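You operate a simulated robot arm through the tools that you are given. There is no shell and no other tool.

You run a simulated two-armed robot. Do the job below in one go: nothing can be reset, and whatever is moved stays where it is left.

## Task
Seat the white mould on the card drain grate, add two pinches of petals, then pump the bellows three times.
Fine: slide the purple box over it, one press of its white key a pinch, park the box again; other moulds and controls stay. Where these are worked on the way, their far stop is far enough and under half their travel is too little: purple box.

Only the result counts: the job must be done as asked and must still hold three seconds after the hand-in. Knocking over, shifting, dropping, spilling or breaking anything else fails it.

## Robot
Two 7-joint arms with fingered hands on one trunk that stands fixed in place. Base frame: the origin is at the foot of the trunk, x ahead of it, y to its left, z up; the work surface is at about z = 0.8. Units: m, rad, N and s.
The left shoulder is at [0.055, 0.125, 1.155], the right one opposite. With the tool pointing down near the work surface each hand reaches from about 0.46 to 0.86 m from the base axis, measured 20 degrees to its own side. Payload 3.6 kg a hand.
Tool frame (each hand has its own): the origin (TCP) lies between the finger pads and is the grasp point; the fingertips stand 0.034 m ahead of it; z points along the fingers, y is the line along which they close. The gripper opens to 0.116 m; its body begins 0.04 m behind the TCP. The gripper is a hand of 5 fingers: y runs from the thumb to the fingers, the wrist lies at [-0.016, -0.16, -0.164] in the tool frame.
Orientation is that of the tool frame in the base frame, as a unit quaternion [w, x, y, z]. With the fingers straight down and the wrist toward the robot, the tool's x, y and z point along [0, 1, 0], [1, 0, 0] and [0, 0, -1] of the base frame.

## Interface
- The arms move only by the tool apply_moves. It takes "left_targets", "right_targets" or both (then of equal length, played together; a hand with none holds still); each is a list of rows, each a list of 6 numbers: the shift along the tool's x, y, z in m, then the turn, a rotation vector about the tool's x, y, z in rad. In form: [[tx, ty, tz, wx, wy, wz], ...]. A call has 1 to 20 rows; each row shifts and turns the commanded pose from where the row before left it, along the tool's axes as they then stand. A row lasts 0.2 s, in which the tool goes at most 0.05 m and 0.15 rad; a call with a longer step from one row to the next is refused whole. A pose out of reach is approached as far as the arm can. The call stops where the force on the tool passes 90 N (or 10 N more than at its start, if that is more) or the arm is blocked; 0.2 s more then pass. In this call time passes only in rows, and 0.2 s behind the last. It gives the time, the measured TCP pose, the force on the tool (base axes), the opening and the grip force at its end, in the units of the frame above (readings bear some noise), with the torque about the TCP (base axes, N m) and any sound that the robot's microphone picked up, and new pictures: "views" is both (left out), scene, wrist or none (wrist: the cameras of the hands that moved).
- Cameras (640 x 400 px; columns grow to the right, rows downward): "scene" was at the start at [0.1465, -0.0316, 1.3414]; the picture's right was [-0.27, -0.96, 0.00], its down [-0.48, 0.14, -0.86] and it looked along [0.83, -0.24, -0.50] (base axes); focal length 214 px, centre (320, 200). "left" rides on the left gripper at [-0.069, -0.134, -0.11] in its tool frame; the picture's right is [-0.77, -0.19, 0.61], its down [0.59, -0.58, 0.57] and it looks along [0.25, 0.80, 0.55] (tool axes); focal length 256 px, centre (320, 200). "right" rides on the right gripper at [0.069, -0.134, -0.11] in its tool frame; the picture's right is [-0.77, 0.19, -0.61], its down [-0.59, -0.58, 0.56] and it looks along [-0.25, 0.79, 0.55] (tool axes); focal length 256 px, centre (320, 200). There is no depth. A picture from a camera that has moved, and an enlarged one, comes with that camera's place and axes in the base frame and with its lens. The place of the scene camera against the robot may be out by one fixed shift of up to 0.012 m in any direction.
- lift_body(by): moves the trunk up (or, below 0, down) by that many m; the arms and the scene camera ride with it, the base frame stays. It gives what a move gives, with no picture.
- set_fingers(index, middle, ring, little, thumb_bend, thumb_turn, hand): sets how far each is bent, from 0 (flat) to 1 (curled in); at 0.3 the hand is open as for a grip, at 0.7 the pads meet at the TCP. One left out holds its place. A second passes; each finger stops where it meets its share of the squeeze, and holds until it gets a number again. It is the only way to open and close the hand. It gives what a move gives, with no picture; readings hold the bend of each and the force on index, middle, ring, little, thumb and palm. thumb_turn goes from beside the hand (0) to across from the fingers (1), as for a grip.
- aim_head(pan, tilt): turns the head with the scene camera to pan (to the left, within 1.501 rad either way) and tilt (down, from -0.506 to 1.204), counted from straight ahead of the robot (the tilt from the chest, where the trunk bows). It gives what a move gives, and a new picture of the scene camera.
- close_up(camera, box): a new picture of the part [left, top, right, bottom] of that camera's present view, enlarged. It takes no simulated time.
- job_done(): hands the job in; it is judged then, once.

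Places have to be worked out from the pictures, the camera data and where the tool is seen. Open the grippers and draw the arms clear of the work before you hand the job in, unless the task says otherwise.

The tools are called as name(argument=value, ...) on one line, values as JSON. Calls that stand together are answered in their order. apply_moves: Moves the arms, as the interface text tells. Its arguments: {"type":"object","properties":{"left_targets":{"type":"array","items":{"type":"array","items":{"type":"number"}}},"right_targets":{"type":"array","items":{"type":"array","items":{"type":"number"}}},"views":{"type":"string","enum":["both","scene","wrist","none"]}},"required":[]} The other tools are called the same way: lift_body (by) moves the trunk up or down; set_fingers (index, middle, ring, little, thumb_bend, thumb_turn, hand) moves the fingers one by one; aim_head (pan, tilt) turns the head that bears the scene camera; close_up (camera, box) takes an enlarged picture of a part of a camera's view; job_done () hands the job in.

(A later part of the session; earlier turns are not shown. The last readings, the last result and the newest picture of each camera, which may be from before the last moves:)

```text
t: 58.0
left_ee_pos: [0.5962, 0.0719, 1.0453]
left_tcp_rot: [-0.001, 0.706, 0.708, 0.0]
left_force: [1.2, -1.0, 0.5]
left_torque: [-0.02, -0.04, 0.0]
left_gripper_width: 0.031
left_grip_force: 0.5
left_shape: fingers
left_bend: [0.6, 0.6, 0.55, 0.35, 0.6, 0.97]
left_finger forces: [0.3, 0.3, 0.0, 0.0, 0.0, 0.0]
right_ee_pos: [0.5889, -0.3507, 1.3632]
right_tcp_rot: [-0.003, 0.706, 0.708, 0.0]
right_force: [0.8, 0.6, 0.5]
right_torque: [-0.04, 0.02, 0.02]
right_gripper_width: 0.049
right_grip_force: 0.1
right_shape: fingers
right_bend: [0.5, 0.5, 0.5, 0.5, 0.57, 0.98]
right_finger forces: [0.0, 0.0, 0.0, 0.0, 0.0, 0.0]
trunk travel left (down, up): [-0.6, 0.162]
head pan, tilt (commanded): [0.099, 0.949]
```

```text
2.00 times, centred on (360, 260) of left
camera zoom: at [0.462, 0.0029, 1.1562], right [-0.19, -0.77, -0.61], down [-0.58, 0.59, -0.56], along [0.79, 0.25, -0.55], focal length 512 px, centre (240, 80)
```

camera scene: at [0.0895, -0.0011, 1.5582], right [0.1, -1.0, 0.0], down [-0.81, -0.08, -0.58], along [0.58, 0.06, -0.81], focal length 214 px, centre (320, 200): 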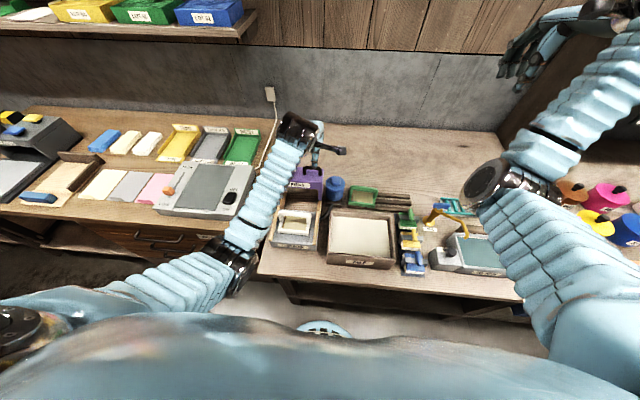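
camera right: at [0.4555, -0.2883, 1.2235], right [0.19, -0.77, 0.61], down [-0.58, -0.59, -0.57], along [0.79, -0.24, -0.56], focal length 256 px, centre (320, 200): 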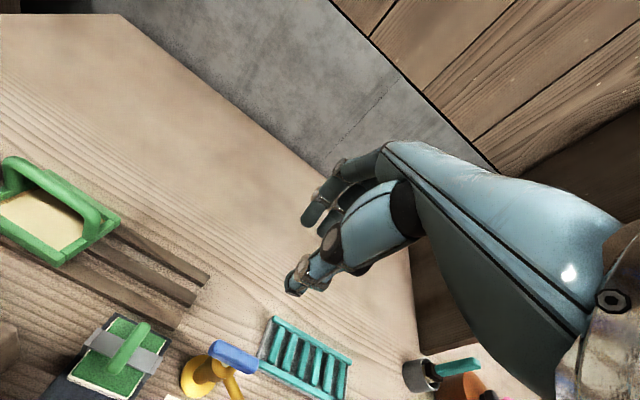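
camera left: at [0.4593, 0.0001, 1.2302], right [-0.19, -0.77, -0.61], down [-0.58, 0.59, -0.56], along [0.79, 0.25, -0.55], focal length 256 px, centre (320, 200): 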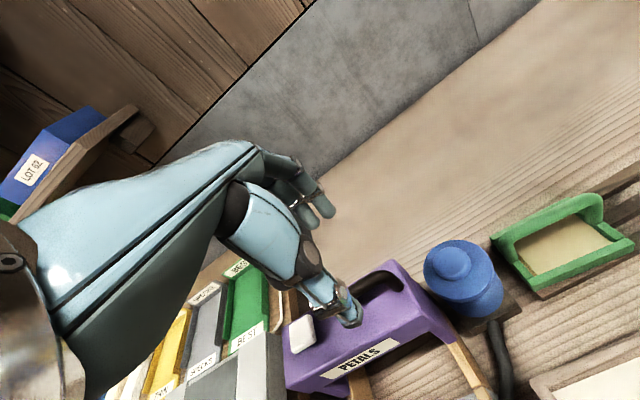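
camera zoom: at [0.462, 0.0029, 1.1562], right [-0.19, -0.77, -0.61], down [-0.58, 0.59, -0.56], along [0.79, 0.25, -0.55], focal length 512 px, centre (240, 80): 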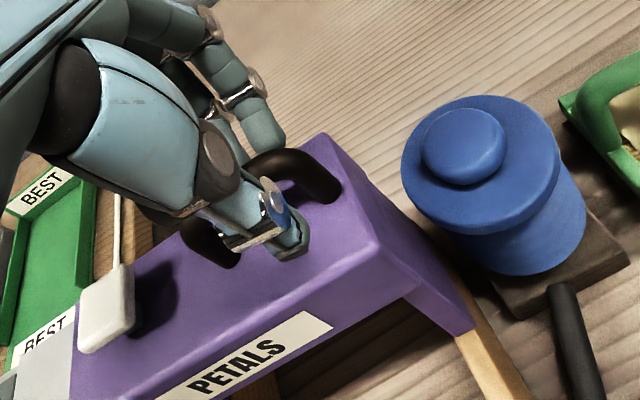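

The bar is caged with the index and middle just touching. I'll start drawing the box toward the robot, 4 cm first.

apply_moves(left_targets=[[0, -0.01, 0, 0, 0, 0], [0, -0.015, 0, 0, 0, 0], [0, -0.015, 0, 0, 0, 0]], views="none")

close_up(camera="left", box=[240, 160, 480, 360])

close_up(camera="scene", box=[260, 130, 350, 250])

```text
t: 58.8
left_ee_pos: [0.5583, 0.0727, 1.0433]
left_tcp_rot: [0.0, 0.706, 0.708, -0.001]
left_force: [0.6, -0.9, -0.2]
left_torque: [0.03, -0.03, 0.01]
left_gripper_width: 0.0311
left_grip_force: 0.2
left_shape: fingers
left_bend: [0.6, 0.6, 0.55, 0.35, 0.6, 0.97]
left_finger forces: [0.3, 0.3, 0.0, 0.0, 0.1, 0.1]
right_ee_pos: [0.5886, -0.351, 1.3628]
right_tcp_rot: [-0.002, 0.706, 0.709, 0.0]
right_force: [-0.9, -0.2, -0.7]
right_torque: [0.02, -0.03, 0.01]
right_gripper_width: 0.0492
right_grip_force: 0.0
right_shape: fingers
right_bend: [0.5, 0.5, 0.5, 0.5, 0.57, 0.98]
right_finger forces: [0.0, 0.0, 0.1, 0.0, 0.0, 0.0]
trunk travel left (down, up): [-0.6, 0.162]
head pan, tilt (commanded): [0.099, 0.949]
```

```text
2.00 times, centred on (360, 260) of left
camera zoom: at [0.4237, 0.0024, 1.1554], right [-0.19, -0.77, -0.61], down [-0.58, 0.59, -0.56], along [0.79, 0.25, -0.56], focal length 512 px, centre (240, 80)
```

zoom: 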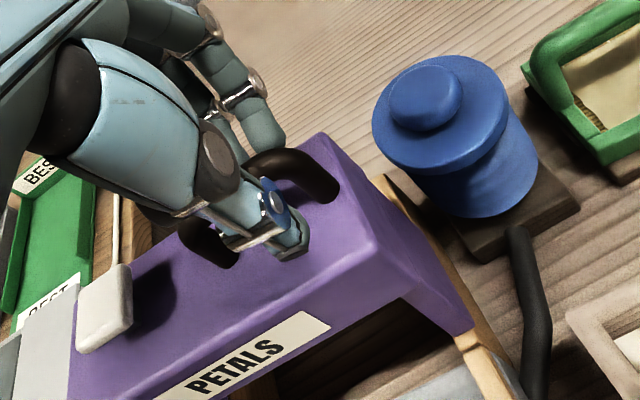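

```text
3.33 times, centred on (305, 190) of scene
camera zoom: at [0.088, 0.0, 1.5583], right [0.1, -0.99, 0.0], down [-0.81, -0.08, -0.58], along [0.58, 0.06, -0.81], focal length 715 px, centre (370, 233)
```

zoom: 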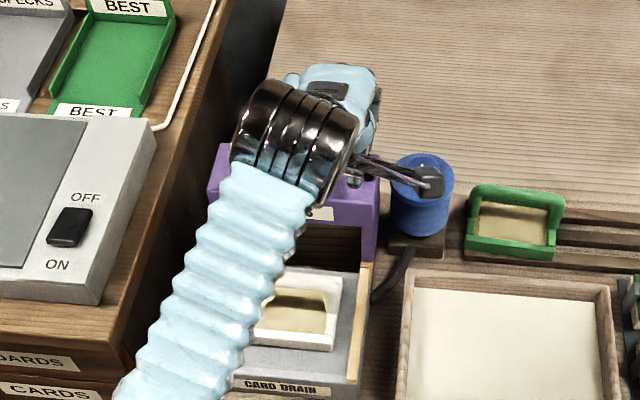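

The box slides easily with the hand. I'll keep pulling slowly, watching the force as it passes over the mould.

apply_moves(left_targets=[[0, -0.012, 0, 0, 0, 0], [0, -0.012, 0, 0, 0, 0], [0, -0.012, 0, 0, 0, 0]], views="none")

close_up(camera="left", box=[240, 160, 480, 360])

close_up(camera="scene", box=[260, 150, 350, 270])

```text
t: 59.6
left_ee_pos: [0.5203, 0.0693, 1.047]
left_tcp_rot: [-0.001, 0.706, 0.708, -0.001]
left_force: [1.0, -0.1, -0.3]
left_torque: [0.0, -0.05, 0.04]
left_gripper_width: 0.031
left_grip_force: 0.4
left_shape: fingers
left_bend: [0.6, 0.59, 0.55, 0.35, 0.6, 0.97]
left_finger forces: [0.4, 0.6, 0.2, 0.0, 0.0, 0.0]
right_ee_pos: [0.5882, -0.3513, 1.363]
right_tcp_rot: [-0.002, 0.707, 0.708, -0.001]
right_force: [-0.5, -0.2, 0.4]
right_torque: [-0.03, -0.02, -0.03]
right_gripper_width: 0.0496
right_grip_force: 0.0
right_shape: fingers
right_bend: [0.5, 0.5, 0.5, 0.5, 0.57, 0.98]
right_finger forces: [0.0, 0.0, 0.0, 0.1, 0.0, 0.0]
trunk travel left (down, up): [-0.6, 0.162]
head pan, tilt (commanded): [0.099, 0.949]
```

```text
2.00 times, centred on (360, 260) of left
camera zoom: at [0.3863, 0.0017, 1.1582], right [-0.19, -0.77, -0.61], down [-0.58, 0.59, -0.56], along [0.79, 0.25, -0.56], focal length 512 px, centre (240, 80)
```

zoom: 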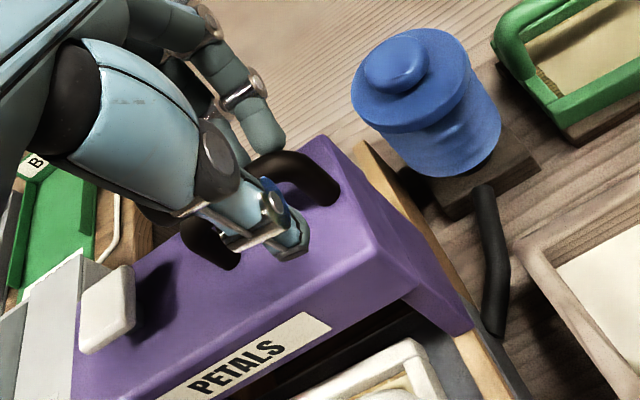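

```text
3.33 times, centred on (305, 210) of scene
camera zoom: at [0.0878, 0.0001, 1.5583], right [0.1, -0.99, 0.0], down [-0.81, -0.08, -0.58], along [0.58, 0.06, -0.81], focal length 715 px, centre (370, 167)
```

zoom: 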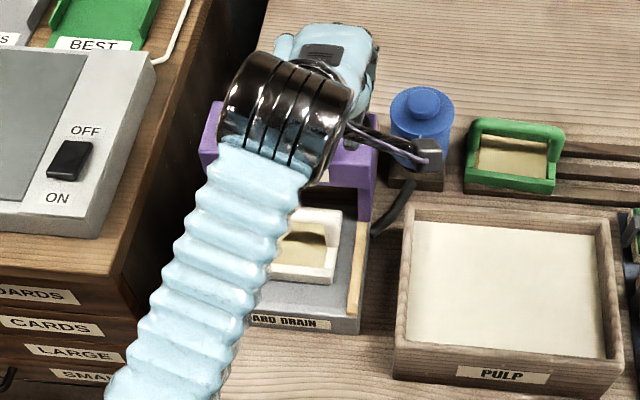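

Travel is 76 mm so far with barely any force, and the mould still looks untouched. Continuing.

apply_moves(left_targets=[[0, -0.012, 0, 0, 0, 0], [0, -0.012, 0, 0, 0, 0], [0, -0.012, 0, 0, 0, 0]], views="none")

close_up(camera="left", box=[240, 160, 480, 360])

close_up(camera="scene", box=[260, 150, 350, 270])

```text
t: 60.4
left_ee_pos: [0.484, 0.07, 1.0443]
left_tcp_rot: [-0.001, 0.706, 0.708, -0.002]
left_force: [0.2, -0.1, 0.8]
left_torque: [-0.02, -0.03, 0.02]
left_gripper_width: 0.0309
left_grip_force: 1.4
left_shape: fingers
left_bend: [0.6, 0.6, 0.55, 0.35, 0.6, 0.97]
left_finger forces: [0.5, 0.7, 0.1, 0.0, 0.0, 0.1]
right_ee_pos: [0.5871, -0.3515, 1.3617]
right_tcp_rot: [-0.002, 0.706, 0.708, 0.0]
right_force: [-0.1, -0.6, -0.6]
right_torque: [0.0, 0.0, 0.01]
right_gripper_width: 0.0492
right_grip_force: 0.0
right_shape: fingers
right_bend: [0.5, 0.5, 0.5, 0.5, 0.57, 0.98]
right_finger forces: [0.0, 0.0, 0.0, 0.0, 0.0, 0.0]
trunk travel left (down, up): [-0.6, 0.162]
head pan, tilt (commanded): [0.099, 0.949]
```

```text
2.00 times, centred on (360, 260) of left
camera zoom: at [0.3507, 0.0013, 1.1562], right [-0.19, -0.77, -0.61], down [-0.58, 0.59, -0.56], along [0.79, 0.25, -0.56], focal length 512 px, centre (240, 80)
```

zoom: 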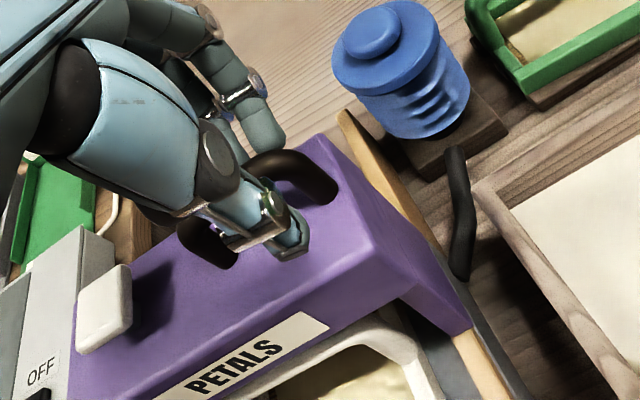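

```text
3.33 times, centred on (305, 210) of scene
camera zoom: at [0.088, 0.0001, 1.5583], right [0.1, -0.99, 0.0], down [-0.81, -0.08, -0.58], along [0.58, 0.06, -0.81], focal length 715 px, centre (370, 167)
```

zoom: 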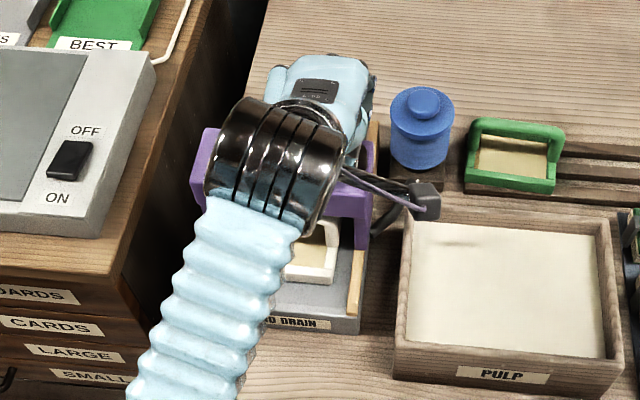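

Travel is now 112 mm, still free. I'll go on in 1 cm steps toward the stop.

apply_moves(left_targets=[[0, -0.008, 0, 0, 0, 0], [0, -0.008, 0, 0, 0, 0]], views="none")

close_up(camera="left", box=[240, 160, 480, 360])

close_up(camera="scene", box=[260, 150, 350, 270])

```text
t: 61.0
left_ee_pos: [0.4687, 0.0697, 1.0441]
left_tcp_rot: [-0.001, 0.706, 0.708, 0.0]
left_force: [0.6, 0.2, 0.3]
left_torque: [-0.01, -0.01, 0.0]
left_gripper_width: 0.0311
left_grip_force: 0.6
left_shape: fingers
left_bend: [0.6, 0.6, 0.55, 0.35, 0.6, 0.97]
left_finger forces: [0.5, 0.6, 0.0, 0.0, 0.0, 0.0]
right_ee_pos: [0.5885, -0.3507, 1.3633]
right_tcp_rot: [-0.002, 0.706, 0.709, 0.0]
right_force: [0.6, 0.5, -0.4]
right_torque: [-0.02, -0.01, 0.02]
right_gripper_width: 0.0492
right_grip_force: 0.0
right_shape: fingers
right_bend: [0.5, 0.5, 0.5, 0.5, 0.57, 0.98]
right_finger forces: [0.0, 0.0, 0.1, 0.1, 0.0, 0.0]
trunk travel left (down, up): [-0.6, 0.162]
head pan, tilt (commanded): [0.099, 0.949]
```

```text
2.00 times, centred on (360, 260) of left
camera zoom: at [0.3343, 0.0012, 1.1557], right [-0.19, -0.77, -0.61], down [-0.58, 0.59, -0.56], along [0.79, 0.25, -0.56], focal length 512 px, centre (240, 80)
```

zoom: 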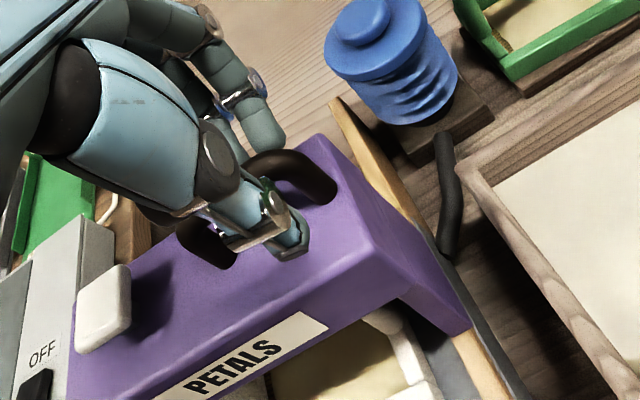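

```text
3.33 times, centred on (305, 210) of scene
camera zoom: at [0.088, 0.0001, 1.5583], right [0.1, -0.99, 0.0], down [-0.81, -0.08, -0.58], along [0.58, 0.06, -0.81], focal length 715 px, centre (370, 167)
```

zoom: 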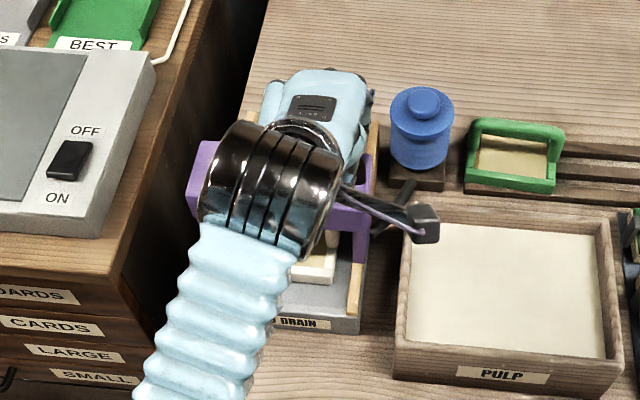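

Box centre is now near x=0.472, right above the mould, still no stop felt. I'll continue gently to find the far stop.

apply_moves(left_targets=[[0, -0.006, 0, 0, 0, 0], [0, -0.006, 0, 0, 0, 0]], views="none")

close_up(camera="left", box=[240, 160, 480, 360])

```text
t: 61.6
left_ee_pos: [0.4563, 0.0704, 1.0445]
left_tcp_rot: [-0.001, 0.707, 0.707, 0.0]
left_force: [1.6, 0.1, -0.1]
left_torque: [0.01, -0.05, 0.0]
left_gripper_width: 0.0315
left_grip_force: 0.9
left_shape: fingers
left_bend: [0.6, 0.59, 0.55, 0.35, 0.6, 0.97]
left_finger forces: [0.6, 0.8, 0.1, 0.1, 0.1, 0.0]
right_ee_pos: [0.5893, -0.3517, 1.3629]
right_tcp_rot: [-0.002, 0.706, 0.708, -0.001]
right_force: [-0.8, -0.1, 0.1]
right_torque: [-0.05, 0.0, 0.03]
right_gripper_width: 0.0493
right_grip_force: 0.0
right_shape: fingers
right_bend: [0.5, 0.5, 0.5, 0.5, 0.57, 0.98]
right_finger forces: [0.1, 0.0, 0.0, 0.1, 0.1, 0.0]
trunk travel left (down, up): [-0.6, 0.162]
head pan, tilt (commanded): [0.099, 0.949]
```

```text
2.00 times, centred on (360, 260) of left
camera zoom: at [0.3219, 0.0011, 1.1558], right [-0.19, -0.77, -0.61], down [-0.58, 0.59, -0.56], along [0.79, 0.25, -0.56], focal length 512 px, centre (240, 80)
```

zoom: 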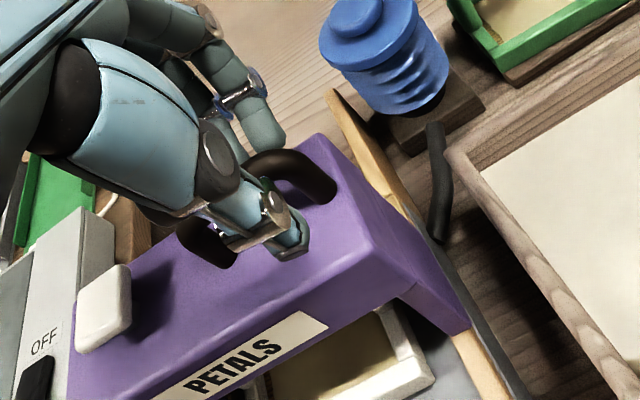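

Force is still tiny (about 1.6 N). A few more millimetres toward the stop.

apply_moves(left_targets=[[0, -0.006, 0, 0, 0, 0], [0, -0.006, 0, 0, 0, 0]], views="none")

close_up(camera="left", box=[240, 160, 480, 360])

close_up(camera="scene", box=[260, 150, 350, 270])

```text
t: 62.2
left_ee_pos: [0.4468, 0.0709, 1.0442]
left_tcp_rot: [0.001, 0.706, 0.708, -0.001]
left_force: [6.7, -1.4, 0.4]
left_torque: [-0.03, -0.24, -0.01]
left_gripper_width: 0.0344
left_grip_force: 3.8
left_shape: fingers
left_bend: [0.58, 0.57, 0.55, 0.35, 0.6, 0.97]
left_finger forces: [3.4, 3.9, 0.0, 0.0, 0.1, 0.0]
right_ee_pos: [0.5901, -0.3511, 1.3632]
right_tcp_rot: [-0.004, 0.707, 0.707, 0.0]
right_force: [0.7, 0.4, 0.2]
right_torque: [-0.01, 0.0, 0.03]
right_gripper_width: 0.0492
right_grip_force: 0.0
right_shape: fingers
right_bend: [0.5, 0.5, 0.5, 0.5, 0.57, 0.98]
right_finger forces: [0.0, 0.1, 0.0, 0.1, 0.0, 0.1]
trunk travel left (down, up): [-0.6, 0.162]
head pan, tilt (commanded): [0.099, 0.949]
```

```text
2.00 times, centred on (360, 260) of left
camera zoom: at [0.3121, 0.0019, 1.1565], right [-0.19, -0.77, -0.61], down [-0.58, 0.59, -0.56], along [0.79, 0.25, -0.55], focal length 512 px, centre (240, 80)
```

zoom: 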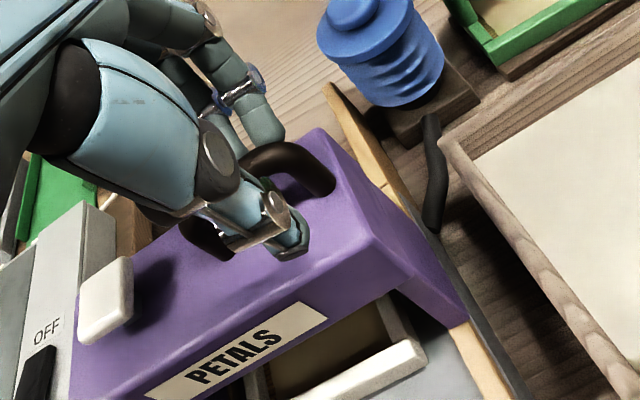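

```text
3.33 times, centred on (305, 210) of scene
camera zoom: at [0.0902, -0.0002, 1.5582], right [0.1, -1.0, 0.0], down [-0.81, -0.08, -0.58], along [0.58, 0.06, -0.81], focal length 715 px, centre (370, 167)
```

zoom: 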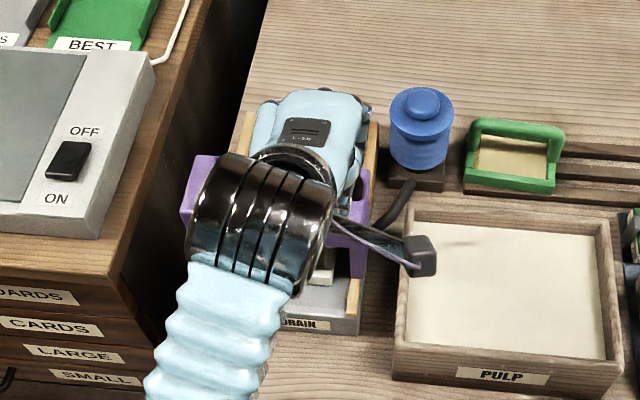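

Force rose to about 7 N and the fingers yielded slightly: the far stop is reached after ~14.5 cm. I'll open the hand and lift off.

set_fingers(hand="left", index=0.42, middle=0.42, ring=0.42, little=0.35, thumb_bend=0.42)

apply_moves(left_targets=[[0, 0, -0.02, 0, 0, 0], [0, 0, -0.03, 0, 0, 0], [0, 0, -0.03, 0, 0, 0]], views="none")

close_up(camera="left", box=[240, 160, 520, 380])

close_up(camera="scene", box=[260, 150, 350, 270])

```text
t: 63.2
left_ee_pos: [0.4452, 0.0719, 1.0445]
left_tcp_rot: [-0.001, 0.706, 0.708, -0.001]
left_force: [0.5, 0.8, -0.1]
left_torque: [-0.03, 0.01, 0.01]
left_gripper_width: 0.0826
left_grip_force: 0.2
left_shape: fingers
left_bend: [0.42, 0.42, 0.42, 0.35, 0.42, 0.97]
left_finger forces: [0.0, 0.0, 0.0, 0.0, 0.1, 0.0]
right_ee_pos: [0.5891, -0.3519, 1.3625]
right_tcp_rot: [-0.003, 0.707, 0.707, -0.001]
right_force: [0.4, 0.2, -0.5]
right_torque: [0.0, 0.03, 0.0]
right_gripper_width: 0.0491
right_grip_force: 0.0
right_shape: fingers
right_bend: [0.5, 0.5, 0.5, 0.5, 0.57, 0.98]
right_finger forces: [0.0, 0.0, 0.0, 0.0, 0.0, 0.0]
trunk travel left (down, up): [-0.6, 0.162]
head pan, tilt (commanded): [0.099, 0.949]
```

```text
t: 64.2
left_ee_pos: [0.428, 0.0953, 1.0938]
left_tcp_rot: [-0.044, 0.7, 0.713, -0.002]
left_force: [-0.4, 0.0, -0.6]
left_torque: [0.02, 0.02, -0.03]
left_gripper_width: 0.0827
left_grip_force: 0.0
left_shape: fingers
left_bend: [0.42, 0.42, 0.42, 0.35, 0.42, 0.97]
left_finger forces: [0.0, 0.0, 0.1, 0.0, 0.0, 0.1]
right_ee_pos: [0.5885, -0.3509, 1.3631]
right_tcp_rot: [-0.003, 0.706, 0.708, 0.0]
right_force: [0.4, -0.3, 0.2]
right_torque: [-0.03, 0.04, -0.06]
right_gripper_width: 0.0492
right_grip_force: 0.0
right_shape: fingers
right_bend: [0.5, 0.5, 0.5, 0.5, 0.57, 0.98]
right_finger forces: [0.1, 0.0, 0.1, 0.1, 0.0, 0.0]
trunk travel left (down, up): [-0.6, 0.162]
head pan, tilt (commanded): [0.099, 0.949]
stopped in row 3 (left hand): the arm was blocked; the commanded pose is now the measured one
```

```text
1.82 times, centred on (380, 270) of left
camera zoom: at [0.3028, 0.0151, 1.2091], right [-0.21, -0.74, -0.64], down [-0.62, 0.61, -0.49], along [0.75, 0.3, -0.59], focal length 465 px, centre (211, 73)
```

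zoom: 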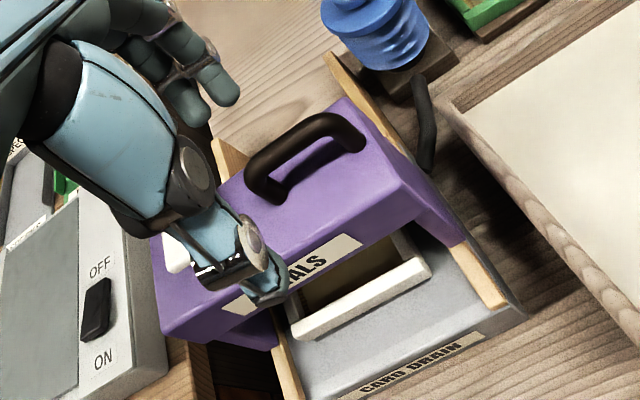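

```text
3.33 times, centred on (305, 210) of scene
camera zoom: at [0.0884, 0.0, 1.5583], right [0.1, -0.99, 0.0], down [-0.81, -0.08, -0.58], along [0.58, 0.06, -0.81], focal length 715 px, centre (370, 167)
```

zoom: 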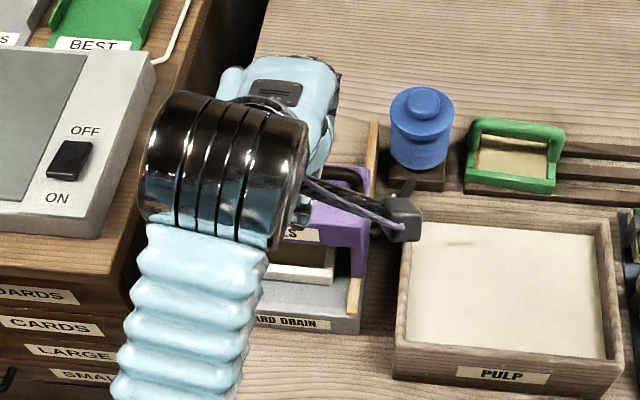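

The arm is at its inner limit again (hand free of the box). I'll use the trunk to lift the hands 12 cm higher, which also gives the elbow more room.

lift_body(by=0.12)

close_up(camera="left", box=[240, 160, 520, 380])

```text
t: 65.7
left_ee_pos: [0.4308, 0.1161, 1.2113]
left_tcp_rot: [-0.064, 0.696, 0.715, 0.024]
left_force: [0.3, 0.1, 0.1]
left_torque: [0.0, -0.01, -0.03]
left_gripper_width: 0.0828
left_grip_force: 0.1
left_shape: fingers
left_bend: [0.42, 0.42, 0.42, 0.35, 0.42, 0.97]
left_finger forces: [0.0, 0.1, 0.0, 0.0, 0.0, 0.1]
right_ee_pos: [0.5875, -0.3507, 1.4815]
right_tcp_rot: [-0.004, 0.706, 0.708, 0.001]
right_force: [-0.9, 0.4, 0.8]
right_torque: [0.01, 0.01, 0.01]
right_gripper_width: 0.0493
right_grip_force: 0.1
right_shape: fingers
right_bend: [0.5, 0.5, 0.5, 0.5, 0.57, 0.98]
right_finger forces: [0.0, 0.0, 0.0, 0.1, 0.1, 0.1]
trunk travel left (down, up): [-0.72, 0.042]
head pan, tilt (commanded): [0.099, 0.949]
```

```text
1.82 times, centred on (380, 270) of left
camera zoom: at [0.3045, 0.0301, 1.321], right [-0.2, -0.69, -0.69], down [-0.62, 0.64, -0.46], along [0.76, 0.34, -0.56], focal length 465 px, centre (211, 73)
```

zoom: 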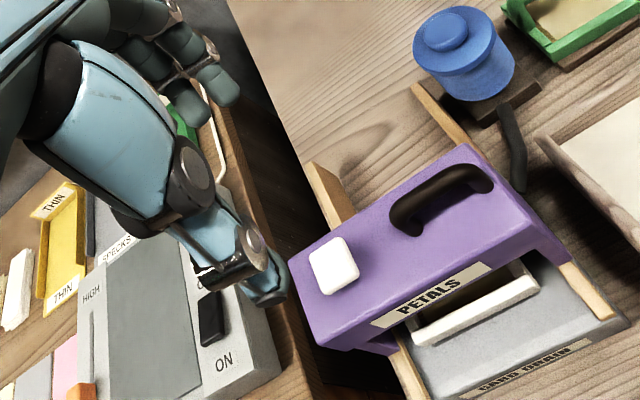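

The hand is clear above the box. I'll move it forward-left where the arm is freer and restore its orientation.

apply_moves(left_targets=[[0.0268, 0.0243, 0.0057, 0, 0, 0], [0.0268, 0.0243, 0.0057, 0, 0, 0], [0.0268, 0.0243, 0.0057, 0, 0, 0], [0, 0, 0, -0.028, -0.062, 0.0134], [0, 0, 0, -0.028, -0.062, 0.0134]], views="both")

close_up(camera="left", box=[360, 200, 640, 400])

close_up(camera="scene", box=[260, 150, 360, 270])

```text
t: 66.9
left_ee_pos: [0.5, 0.1756, 1.2007]
left_tcp_rot: [0.023, 0.708, 0.705, -0.024]
left_force: [0.4, -0.4, -0.4]
left_torque: [0.0, 0.0, 0.03]
left_gripper_width: 0.0824
left_grip_force: 0.1
left_shape: fingers
left_bend: [0.42, 0.42, 0.42, 0.35, 0.42, 0.97]
left_finger forces: [0.0, 0.0, 0.0, 0.1, 0.1, 0.0]
right_ee_pos: [0.588, -0.3502, 1.4822]
right_tcp_rot: [-0.003, 0.706, 0.708, 0.0]
right_force: [0.0, -0.4, -0.9]
right_torque: [-0.04, -0.03, -0.03]
right_gripper_width: 0.049
right_grip_force: 0.1
right_shape: fingers
right_bend: [0.5, 0.5, 0.5, 0.5, 0.57, 0.98]
right_finger forces: [0.0, 0.0, 0.1, 0.0, 0.0, 0.0]
trunk travel left (down, up): [-0.72, 0.042]
head pan, tilt (commanded): [0.099, 0.949]
camera scene: at [0.0854, 0.0008, 1.6783], right [0.1, -0.99, 0.0], down [-0.81, -0.08, -0.58], along [0.58, 0.06, -0.81], focal length 214 px, centre (320, 200)
camera left: at [0.365, 0.1156, 1.3162], right [-0.19, -0.81, -0.56], down [-0.57, 0.55, -0.6], along [0.8, 0.2, -0.57], focal length 256 px, centre (320, 200)
```

scene: 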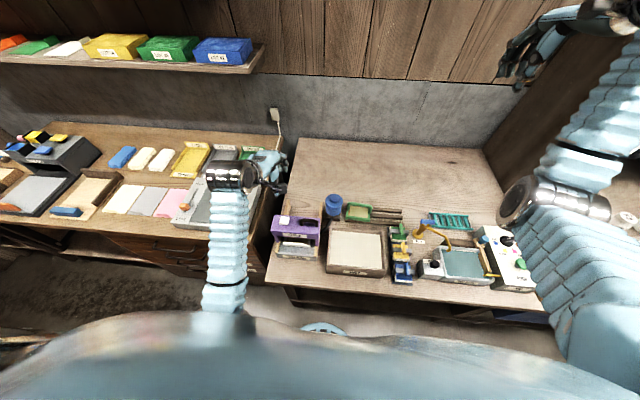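
left: 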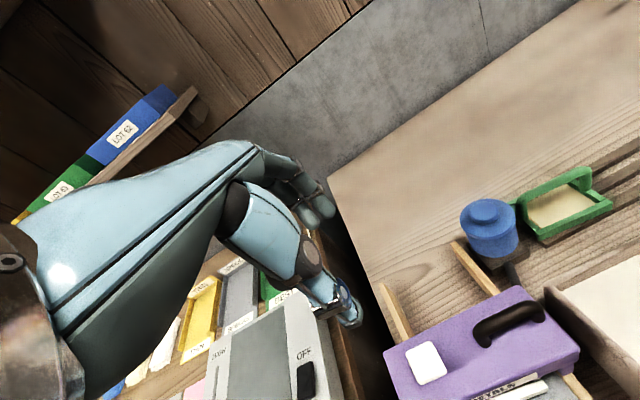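

```text
2.00 times, centred on (500, 300) of left
camera zoom: at [0.365, 0.1156, 1.3162], right [-0.19, -0.81, -0.56], down [-0.57, 0.55, -0.6], along [0.8, 0.2, -0.57], focal length 512 px, centre (-40, 0)
```

zoom: 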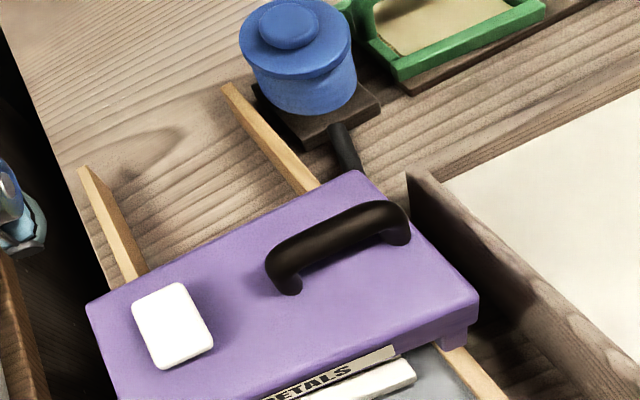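

```text
3.33 times, centred on (310, 210) of scene
camera zoom: at [0.0854, 0.0008, 1.6783], right [0.1, -0.99, 0.0], down [-0.81, -0.08, -0.58], along [0.58, 0.06, -0.81], focal length 715 px, centre (353, 167)
```

zoom: 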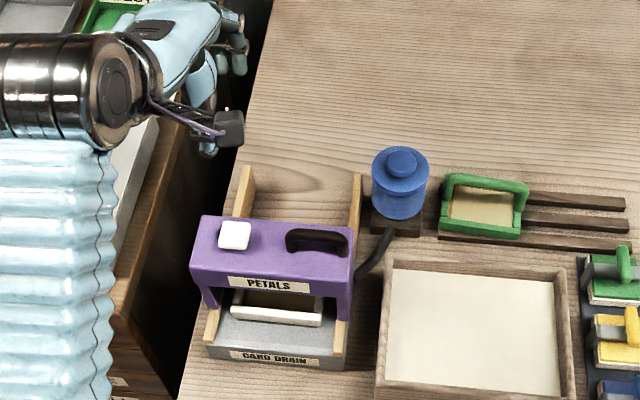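

The box now bridges the mould, whose front bar still shows square beneath it; the key is near (0.464, 0.172). I'll form a compact pinch tip with the left hand and straighten its orientation.

set_fingers(hand="left", index=0.72, middle=0.72, ring=0.9, little=0.9, thumb_bend=0.72)

apply_moves(left_targets=[[0, 0, 0, -0.001, 0.066, -0.004], [0, -0.01, 0.025, 0, 0, 0], [0, -0.01, 0.035, 0, 0, 0], [0, -0.01, 0.03, 0, 0, 0]], views="none")

close_up(camera="left", box=[220, 180, 500, 400])

close_up(camera="scene", box=[260, 150, 350, 270])

```text
t: 67.9
left_ee_pos: [0.4991, 0.1773, 1.2003]
left_tcp_rot: [0.023, 0.709, 0.705, -0.025]
left_force: [-0.1, -0.4, 0.4]
left_torque: [-0.02, 0.01, -0.02]
left_gripper_width: 0.0
left_grip_force: 0.1
left_shape: fingers
left_bend: [0.71, 0.72, 0.9, 0.9, 0.71, 0.97]
left_finger forces: [0.2, 0.0, 0.1, 0.0, 0.0, 0.0]
right_ee_pos: [0.5891, -0.3504, 1.4819]
right_tcp_rot: [-0.002, 0.706, 0.708, 0.0]
right_force: [0.5, -0.1, -0.1]
right_torque: [-0.01, -0.02, 0.03]
right_gripper_width: 0.0492
right_grip_force: 0.1
right_shape: fingers
right_bend: [0.5, 0.5, 0.5, 0.5, 0.57, 0.98]
right_finger forces: [0.0, 0.1, 0.0, 0.0, 0.1, 0.0]
trunk travel left (down, up): [-0.72, 0.042]
head pan, tilt (commanded): [0.099, 0.949]
```

```text
t: 68.9
left_ee_pos: [0.4703, 0.174, 1.1096]
left_tcp_rot: [0.0, 0.708, 0.706, -0.001]
left_force: [0.1, 0.3, 0.3]
left_torque: [0.02, -0.04, 0.0]
left_gripper_width: 0.0
left_grip_force: 0.0
left_shape: fingers
left_bend: [0.71, 0.72, 0.9, 0.9, 0.71, 0.97]
left_finger forces: [0.0, 0.0, 0.0, 0.0, 0.0, 0.1]
right_ee_pos: [0.588, -0.3499, 1.4832]
right_tcp_rot: [-0.003, 0.705, 0.709, 0.0]
right_force: [-0.1, -0.1, -0.1]
right_torque: [0.02, 0.01, 0.0]
right_gripper_width: 0.0491
right_grip_force: 0.1
right_shape: fingers
right_bend: [0.5, 0.5, 0.5, 0.5, 0.57, 0.98]
right_finger forces: [0.1, 0.0, 0.0, 0.1, 0.0, 0.1]
trunk travel left (down, up): [-0.72, 0.042]
head pan, tilt (commanded): [0.099, 0.949]
```

```text
1.82 times, centred on (360, 290) of left
camera zoom: at [0.3348, 0.1048, 1.2212], right [-0.19, -0.77, -0.61], down [-0.58, 0.59, -0.57], along [0.79, 0.25, -0.56], focal length 465 px, centre (247, 36)
```

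zoom: 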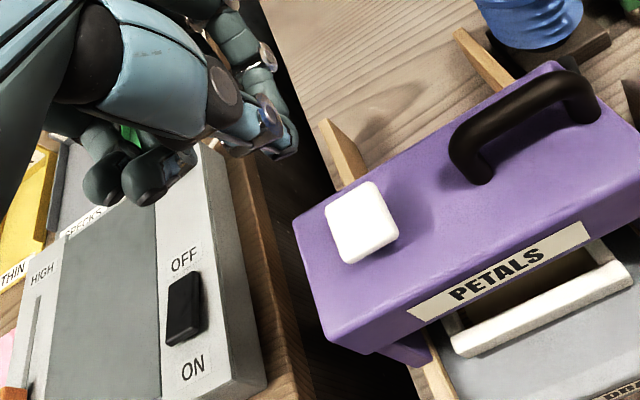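

```text
3.33 times, centred on (305, 210) of scene
camera zoom: at [0.0849, 0.0002, 1.6783], right [0.1, -0.99, 0.0], down [-0.81, -0.08, -0.58], along [0.58, 0.06, -0.81], focal length 715 px, centre (370, 167)
```

zoom: 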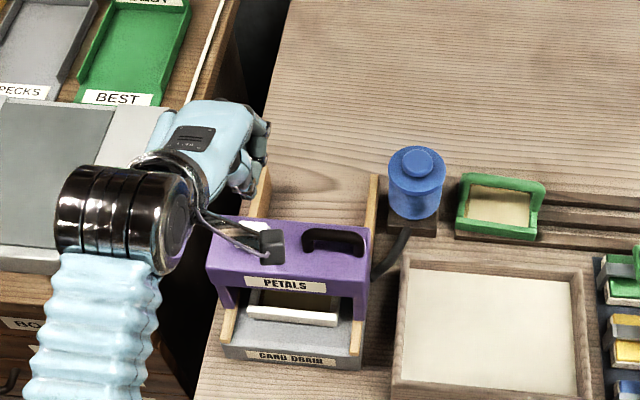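

The pinch tip is right above the key (key ≈ (0.462, 0.173)). I'll descend to just above it.

apply_moves(left_targets=[[0.002, -0.003, 0.02, 0, 0, 0], [0, 0, 0.02, 0, 0, 0], [0, 0, 0.012, 0, 0, 0]], views="none")

close_up(camera="left", box=[220, 180, 460, 380])

close_up(camera="scene", box=[265, 180, 335, 260])

```text
t: 69.7
left_ee_pos: [0.4652, 0.1764, 1.0553]
left_tcp_rot: [0.0, 0.707, 0.707, -0.001]
left_force: [0.5, -0.2, 0.3]
left_torque: [-0.02, -0.02, 0.02]
left_gripper_width: 0.0001
left_grip_force: 0.0
left_shape: fingers
left_bend: [0.71, 0.72, 0.9, 0.9, 0.71, 0.97]
left_finger forces: [0.0, 0.1, 0.0, 0.0, 0.1, 0.0]
right_ee_pos: [0.5888, -0.3511, 1.482]
right_tcp_rot: [-0.003, 0.706, 0.708, 0.0]
right_force: [0.0, -0.1, 0.2]
right_torque: [0.01, 0.01, 0.0]
right_gripper_width: 0.049
right_grip_force: 0.1
right_shape: fingers
right_bend: [0.5, 0.5, 0.5, 0.5, 0.57, 0.98]
right_finger forces: [0.0, 0.0, 0.0, 0.1, 0.0, 0.0]
trunk travel left (down, up): [-0.72, 0.042]
head pan, tilt (commanded): [0.099, 0.949]
```

```text
2.00 times, centred on (340, 280) of left
camera zoom: at [0.3301, 0.108, 1.1675], right [-0.19, -0.77, -0.61], down [-0.58, 0.59, -0.57], along [0.79, 0.25, -0.56], focal length 512 px, centre (280, 40)
```

zoom: 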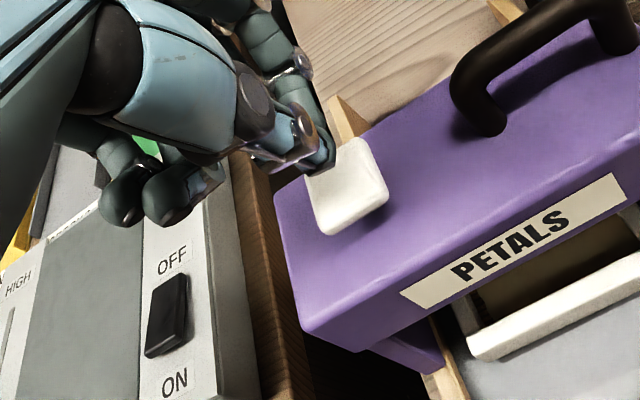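

```text
5.00 times, centred on (300, 220) of scene
camera zoom: at [0.0855, 0.0001, 1.6783], right [0.1, -0.99, 0.0], down [-0.81, -0.08, -0.58], along [0.58, 0.06, -0.81], focal length 1072 px, centre (420, 100)
```

zoom: 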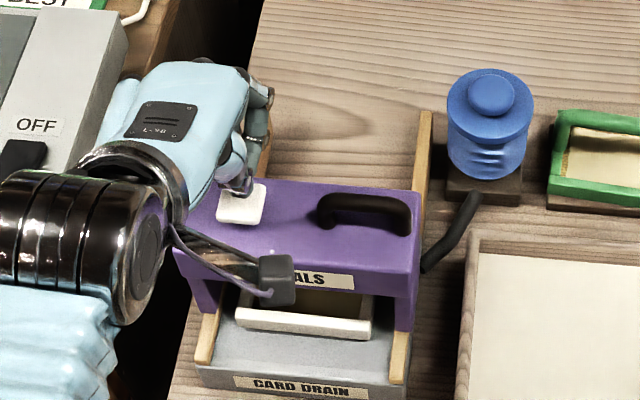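

The tip is just above the key and will land near its centre. I'll press in small steps, watching force and sound.

apply_moves(left_targets=[[0, -0.001, 0.005, 0, 0, 0], [0, 0, 0.005, 0, 0, 0]], views="none")

close_up(camera="left", box=[260, 200, 420, 340])

```text
t: 70.3
left_ee_pos: [0.4654, 0.1771, 1.0489]
left_tcp_rot: [-0.001, 0.708, 0.706, -0.002]
left_force: [0.9, 0.7, 0.1]
left_torque: [0.02, 0.02, 0.02]
left_gripper_width: 0.0002
left_grip_force: 0.0
left_shape: fingers
left_bend: [0.71, 0.72, 0.9, 0.9, 0.71, 0.97]
left_finger forces: [0.0, 0.0, 0.1, 0.0, 0.1, 0.1]
right_ee_pos: [0.5889, -0.3502, 1.4827]
right_tcp_rot: [-0.003, 0.706, 0.708, 0.0]
right_force: [-0.4, -0.1, 1.0]
right_torque: [0.02, 0.03, -0.01]
right_gripper_width: 0.0493
right_grip_force: 0.1
right_shape: fingers
right_bend: [0.5, 0.5, 0.5, 0.5, 0.57, 0.98]
right_finger forces: [0.0, 0.0, 0.0, 0.0, 0.0, 0.0]
trunk travel left (down, up): [-0.72, 0.042]
head pan, tilt (commanded): [0.099, 0.949]
```

```text
2.86 times, centred on (340, 270) of left
camera zoom: at [0.3307, 0.1082, 1.1594], right [-0.19, -0.77, -0.61], down [-0.58, 0.59, -0.57], along [0.79, 0.25, -0.56], focal length 731 px, centre (263, 0)
```

zoom: 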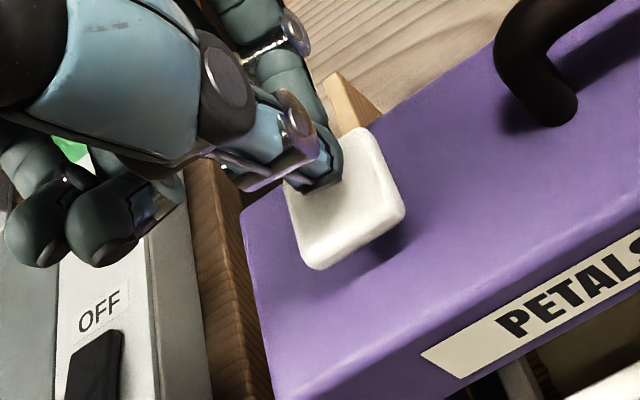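

No contact yet; the tip is centred on the key. Continuing down.

apply_moves(left_targets=[[0, 0, 0.005, 0, 0, 0], [0, 0, 0.005, 0, 0, 0]], views="none")

close_up(camera="left", box=[260, 200, 420, 340])

```text
t: 70.9
left_ee_pos: [0.4651, 0.1773, 1.0389]
left_tcp_rot: [0.0, 0.708, 0.706, -0.002]
left_force: [-0.7, -0.8, 0.3]
left_torque: [0.0, 0.0, -0.01]
left_gripper_width: 0.0003
left_grip_force: 0.0
left_shape: fingers
left_bend: [0.71, 0.72, 0.9, 0.9, 0.71, 0.97]
left_finger forces: [0.1, 0.0, 0.0, 0.0, 0.0, 0.1]
right_ee_pos: [0.5896, -0.3512, 1.4829]
right_tcp_rot: [-0.002, 0.705, 0.709, 0.0]
right_force: [-0.8, -0.3, -0.3]
right_torque: [0.01, -0.02, 0.0]
right_gripper_width: 0.0493
right_grip_force: 0.0
right_shape: fingers
right_bend: [0.5, 0.5, 0.5, 0.5, 0.57, 0.98]
right_finger forces: [0.1, 0.0, 0.1, 0.0, 0.0, 0.0]
trunk travel left (down, up): [-0.72, 0.042]
head pan, tilt (commanded): [0.099, 0.949]
```

```text
2.86 times, centred on (340, 270) of left
camera zoom: at [0.3307, 0.108, 1.1502], right [-0.19, -0.77, -0.61], down [-0.58, 0.59, -0.57], along [0.79, 0.25, -0.56], focal length 731 px, centre (263, 0)
```

zoom: 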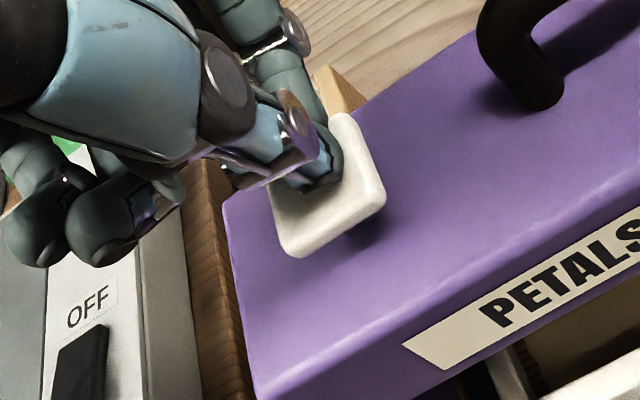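

Contact is imminent (the shadow closes under the tip). Continuing in 4 mm steps.

apply_moves(left_targets=[[0, 0, 0.004, 0, 0, 0], [0, 0, 0.004, 0, 0, 0]], views="none")

close_up(camera="left", box=[260, 200, 420, 340])

```text
t: 71.5
left_ee_pos: [0.4664, 0.1761, 1.0309]
left_tcp_rot: [0.001, 0.707, 0.707, -0.001]
left_force: [-0.8, -0.9, 3.7]
left_torque: [-0.04, 0.06, 0.02]
left_gripper_width: 0.0
left_grip_force: 2.9
left_shape: fingers
left_bend: [0.71, 0.72, 0.9, 0.9, 0.71, 0.97]
left_finger forces: [0.0, 0.1, 0.1, 0.0, 6.1, 0.1]
right_ee_pos: [0.5882, -0.351, 1.4828]
right_tcp_rot: [-0.002, 0.707, 0.707, 0.0]
right_force: [0.4, 0.1, -0.8]
right_torque: [-0.01, 0.01, 0.0]
right_gripper_width: 0.049
right_grip_force: 0.1
right_shape: fingers
right_bend: [0.5, 0.5, 0.5, 0.5, 0.57, 0.98]
right_finger forces: [0.1, 0.0, 0.0, 0.0, 0.0, 0.1]
trunk travel left (down, up): [-0.72, 0.042]
head pan, tilt (commanded): [0.099, 0.949]
heard: click
```

```text
2.86 times, centred on (340, 270) of left
camera zoom: at [0.3305, 0.1083, 1.1424], right [-0.19, -0.77, -0.61], down [-0.58, 0.59, -0.57], along [0.8, 0.24, -0.55], focal length 731 px, centre (263, 0)
```

zoom: 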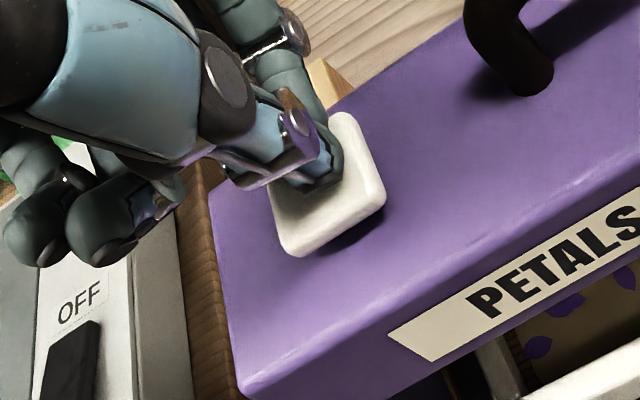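

A click was heard and purple petals have dropped into the mould: first pinch done. I'll lift 15 mm so the key returns.

apply_moves(left_targets=[[0, 0, -0.008, 0, 0, 0], [0, 0, -0.008, 0, 0, 0], [0, 0, 0, 0, 0, 0]], views="none")

close_up(camera="left", box=[260, 200, 480, 380])

```text
t: 72.3
left_ee_pos: [0.4647, 0.1778, 1.0448]
left_tcp_rot: [0.0, 0.708, 0.706, -0.002]
left_force: [0.1, 0.2, -0.3]
left_torque: [-0.04, -0.01, -0.03]
left_gripper_width: 0.0
left_grip_force: 0.1
left_shape: fingers
left_bend: [0.71, 0.72, 0.9, 0.9, 0.71, 0.97]
left_finger forces: [0.1, 0.0, 0.0, 0.0, 0.0, 0.1]
right_ee_pos: [0.588, -0.3511, 1.4823]
right_tcp_rot: [-0.002, 0.706, 0.708, -0.001]
right_force: [-0.9, -0.5, -1.0]
right_torque: [-0.02, 0.0, 0.0]
right_gripper_width: 0.0492
right_grip_force: 0.1
right_shape: fingers
right_bend: [0.5, 0.5, 0.5, 0.5, 0.57, 0.98]
right_finger forces: [0.1, 0.0, 0.0, 0.1, 0.1, 0.1]
trunk travel left (down, up): [-0.72, 0.042]
head pan, tilt (commanded): [0.099, 0.949]
```

```text
2.22 times, centred on (370, 290) of left
camera zoom: at [0.33, 0.1095, 1.1571], right [-0.19, -0.77, -0.61], down [-0.58, 0.59, -0.56], along [0.79, 0.25, -0.56], focal length 569 px, centre (209, 0)
```

zoom: 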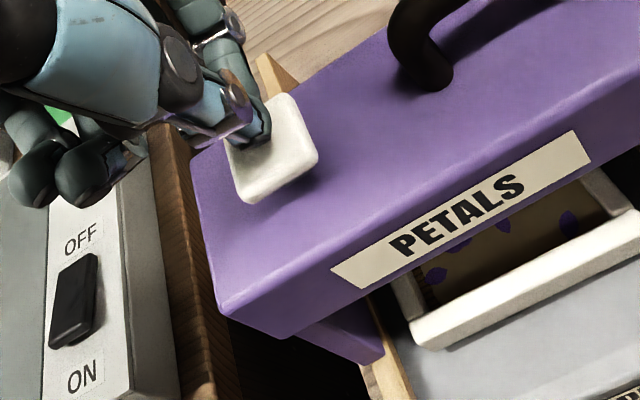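

The key is back up and petals lie in the mould. Second press now, the same depth.

apply_moves(left_targets=[[0, 0, 0.008, 0, 0, 0], [0, 0, 0.004, 0, 0, 0], [0, 0, 0.004, 0, 0, 0]], views="none")

close_up(camera="left", box=[260, 200, 480, 380])

```text
t: 73.1
left_ee_pos: [0.4655, 0.1778, 1.0297]
left_tcp_rot: [0.0, 0.708, 0.706, -0.001]
left_force: [-0.7, 0.7, 2.6]
left_torque: [-0.04, 0.05, 0.0]
left_gripper_width: 0.0001
left_grip_force: 3.1
left_shape: fingers
left_bend: [0.71, 0.72, 0.9, 0.9, 0.71, 0.97]
left_finger forces: [0.0, 0.0, 0.0, 0.0, 6.3, 0.1]
right_ee_pos: [0.5881, -0.3518, 1.4829]
right_tcp_rot: [-0.003, 0.706, 0.709, 0.0]
right_force: [-0.3, 0.3, -0.3]
right_torque: [0.03, 0.03, 0.0]
right_gripper_width: 0.0491
right_grip_force: 0.0
right_shape: fingers
right_bend: [0.5, 0.5, 0.5, 0.5, 0.57, 0.98]
right_finger forces: [0.0, 0.0, 0.1, 0.0, 0.1, 0.0]
trunk travel left (down, up): [-0.72, 0.042]
head pan, tilt (commanded): [0.099, 0.949]
heard: click
```

```text
2.22 times, centred on (370, 290) of left
camera zoom: at [0.3307, 0.109, 1.1418], right [-0.19, -0.77, -0.61], down [-0.58, 0.59, -0.57], along [0.8, 0.25, -0.55], focal length 569 px, centre (209, 0)
```

zoom: 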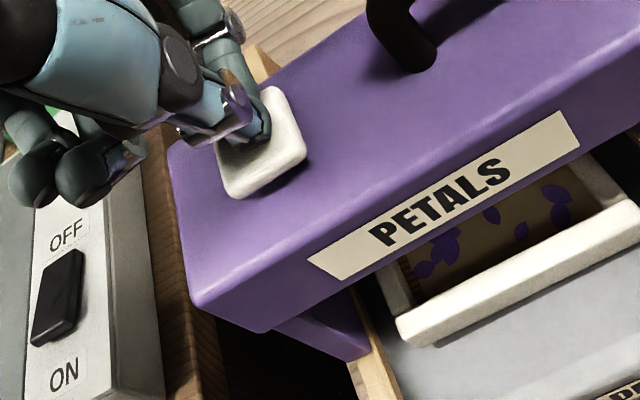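

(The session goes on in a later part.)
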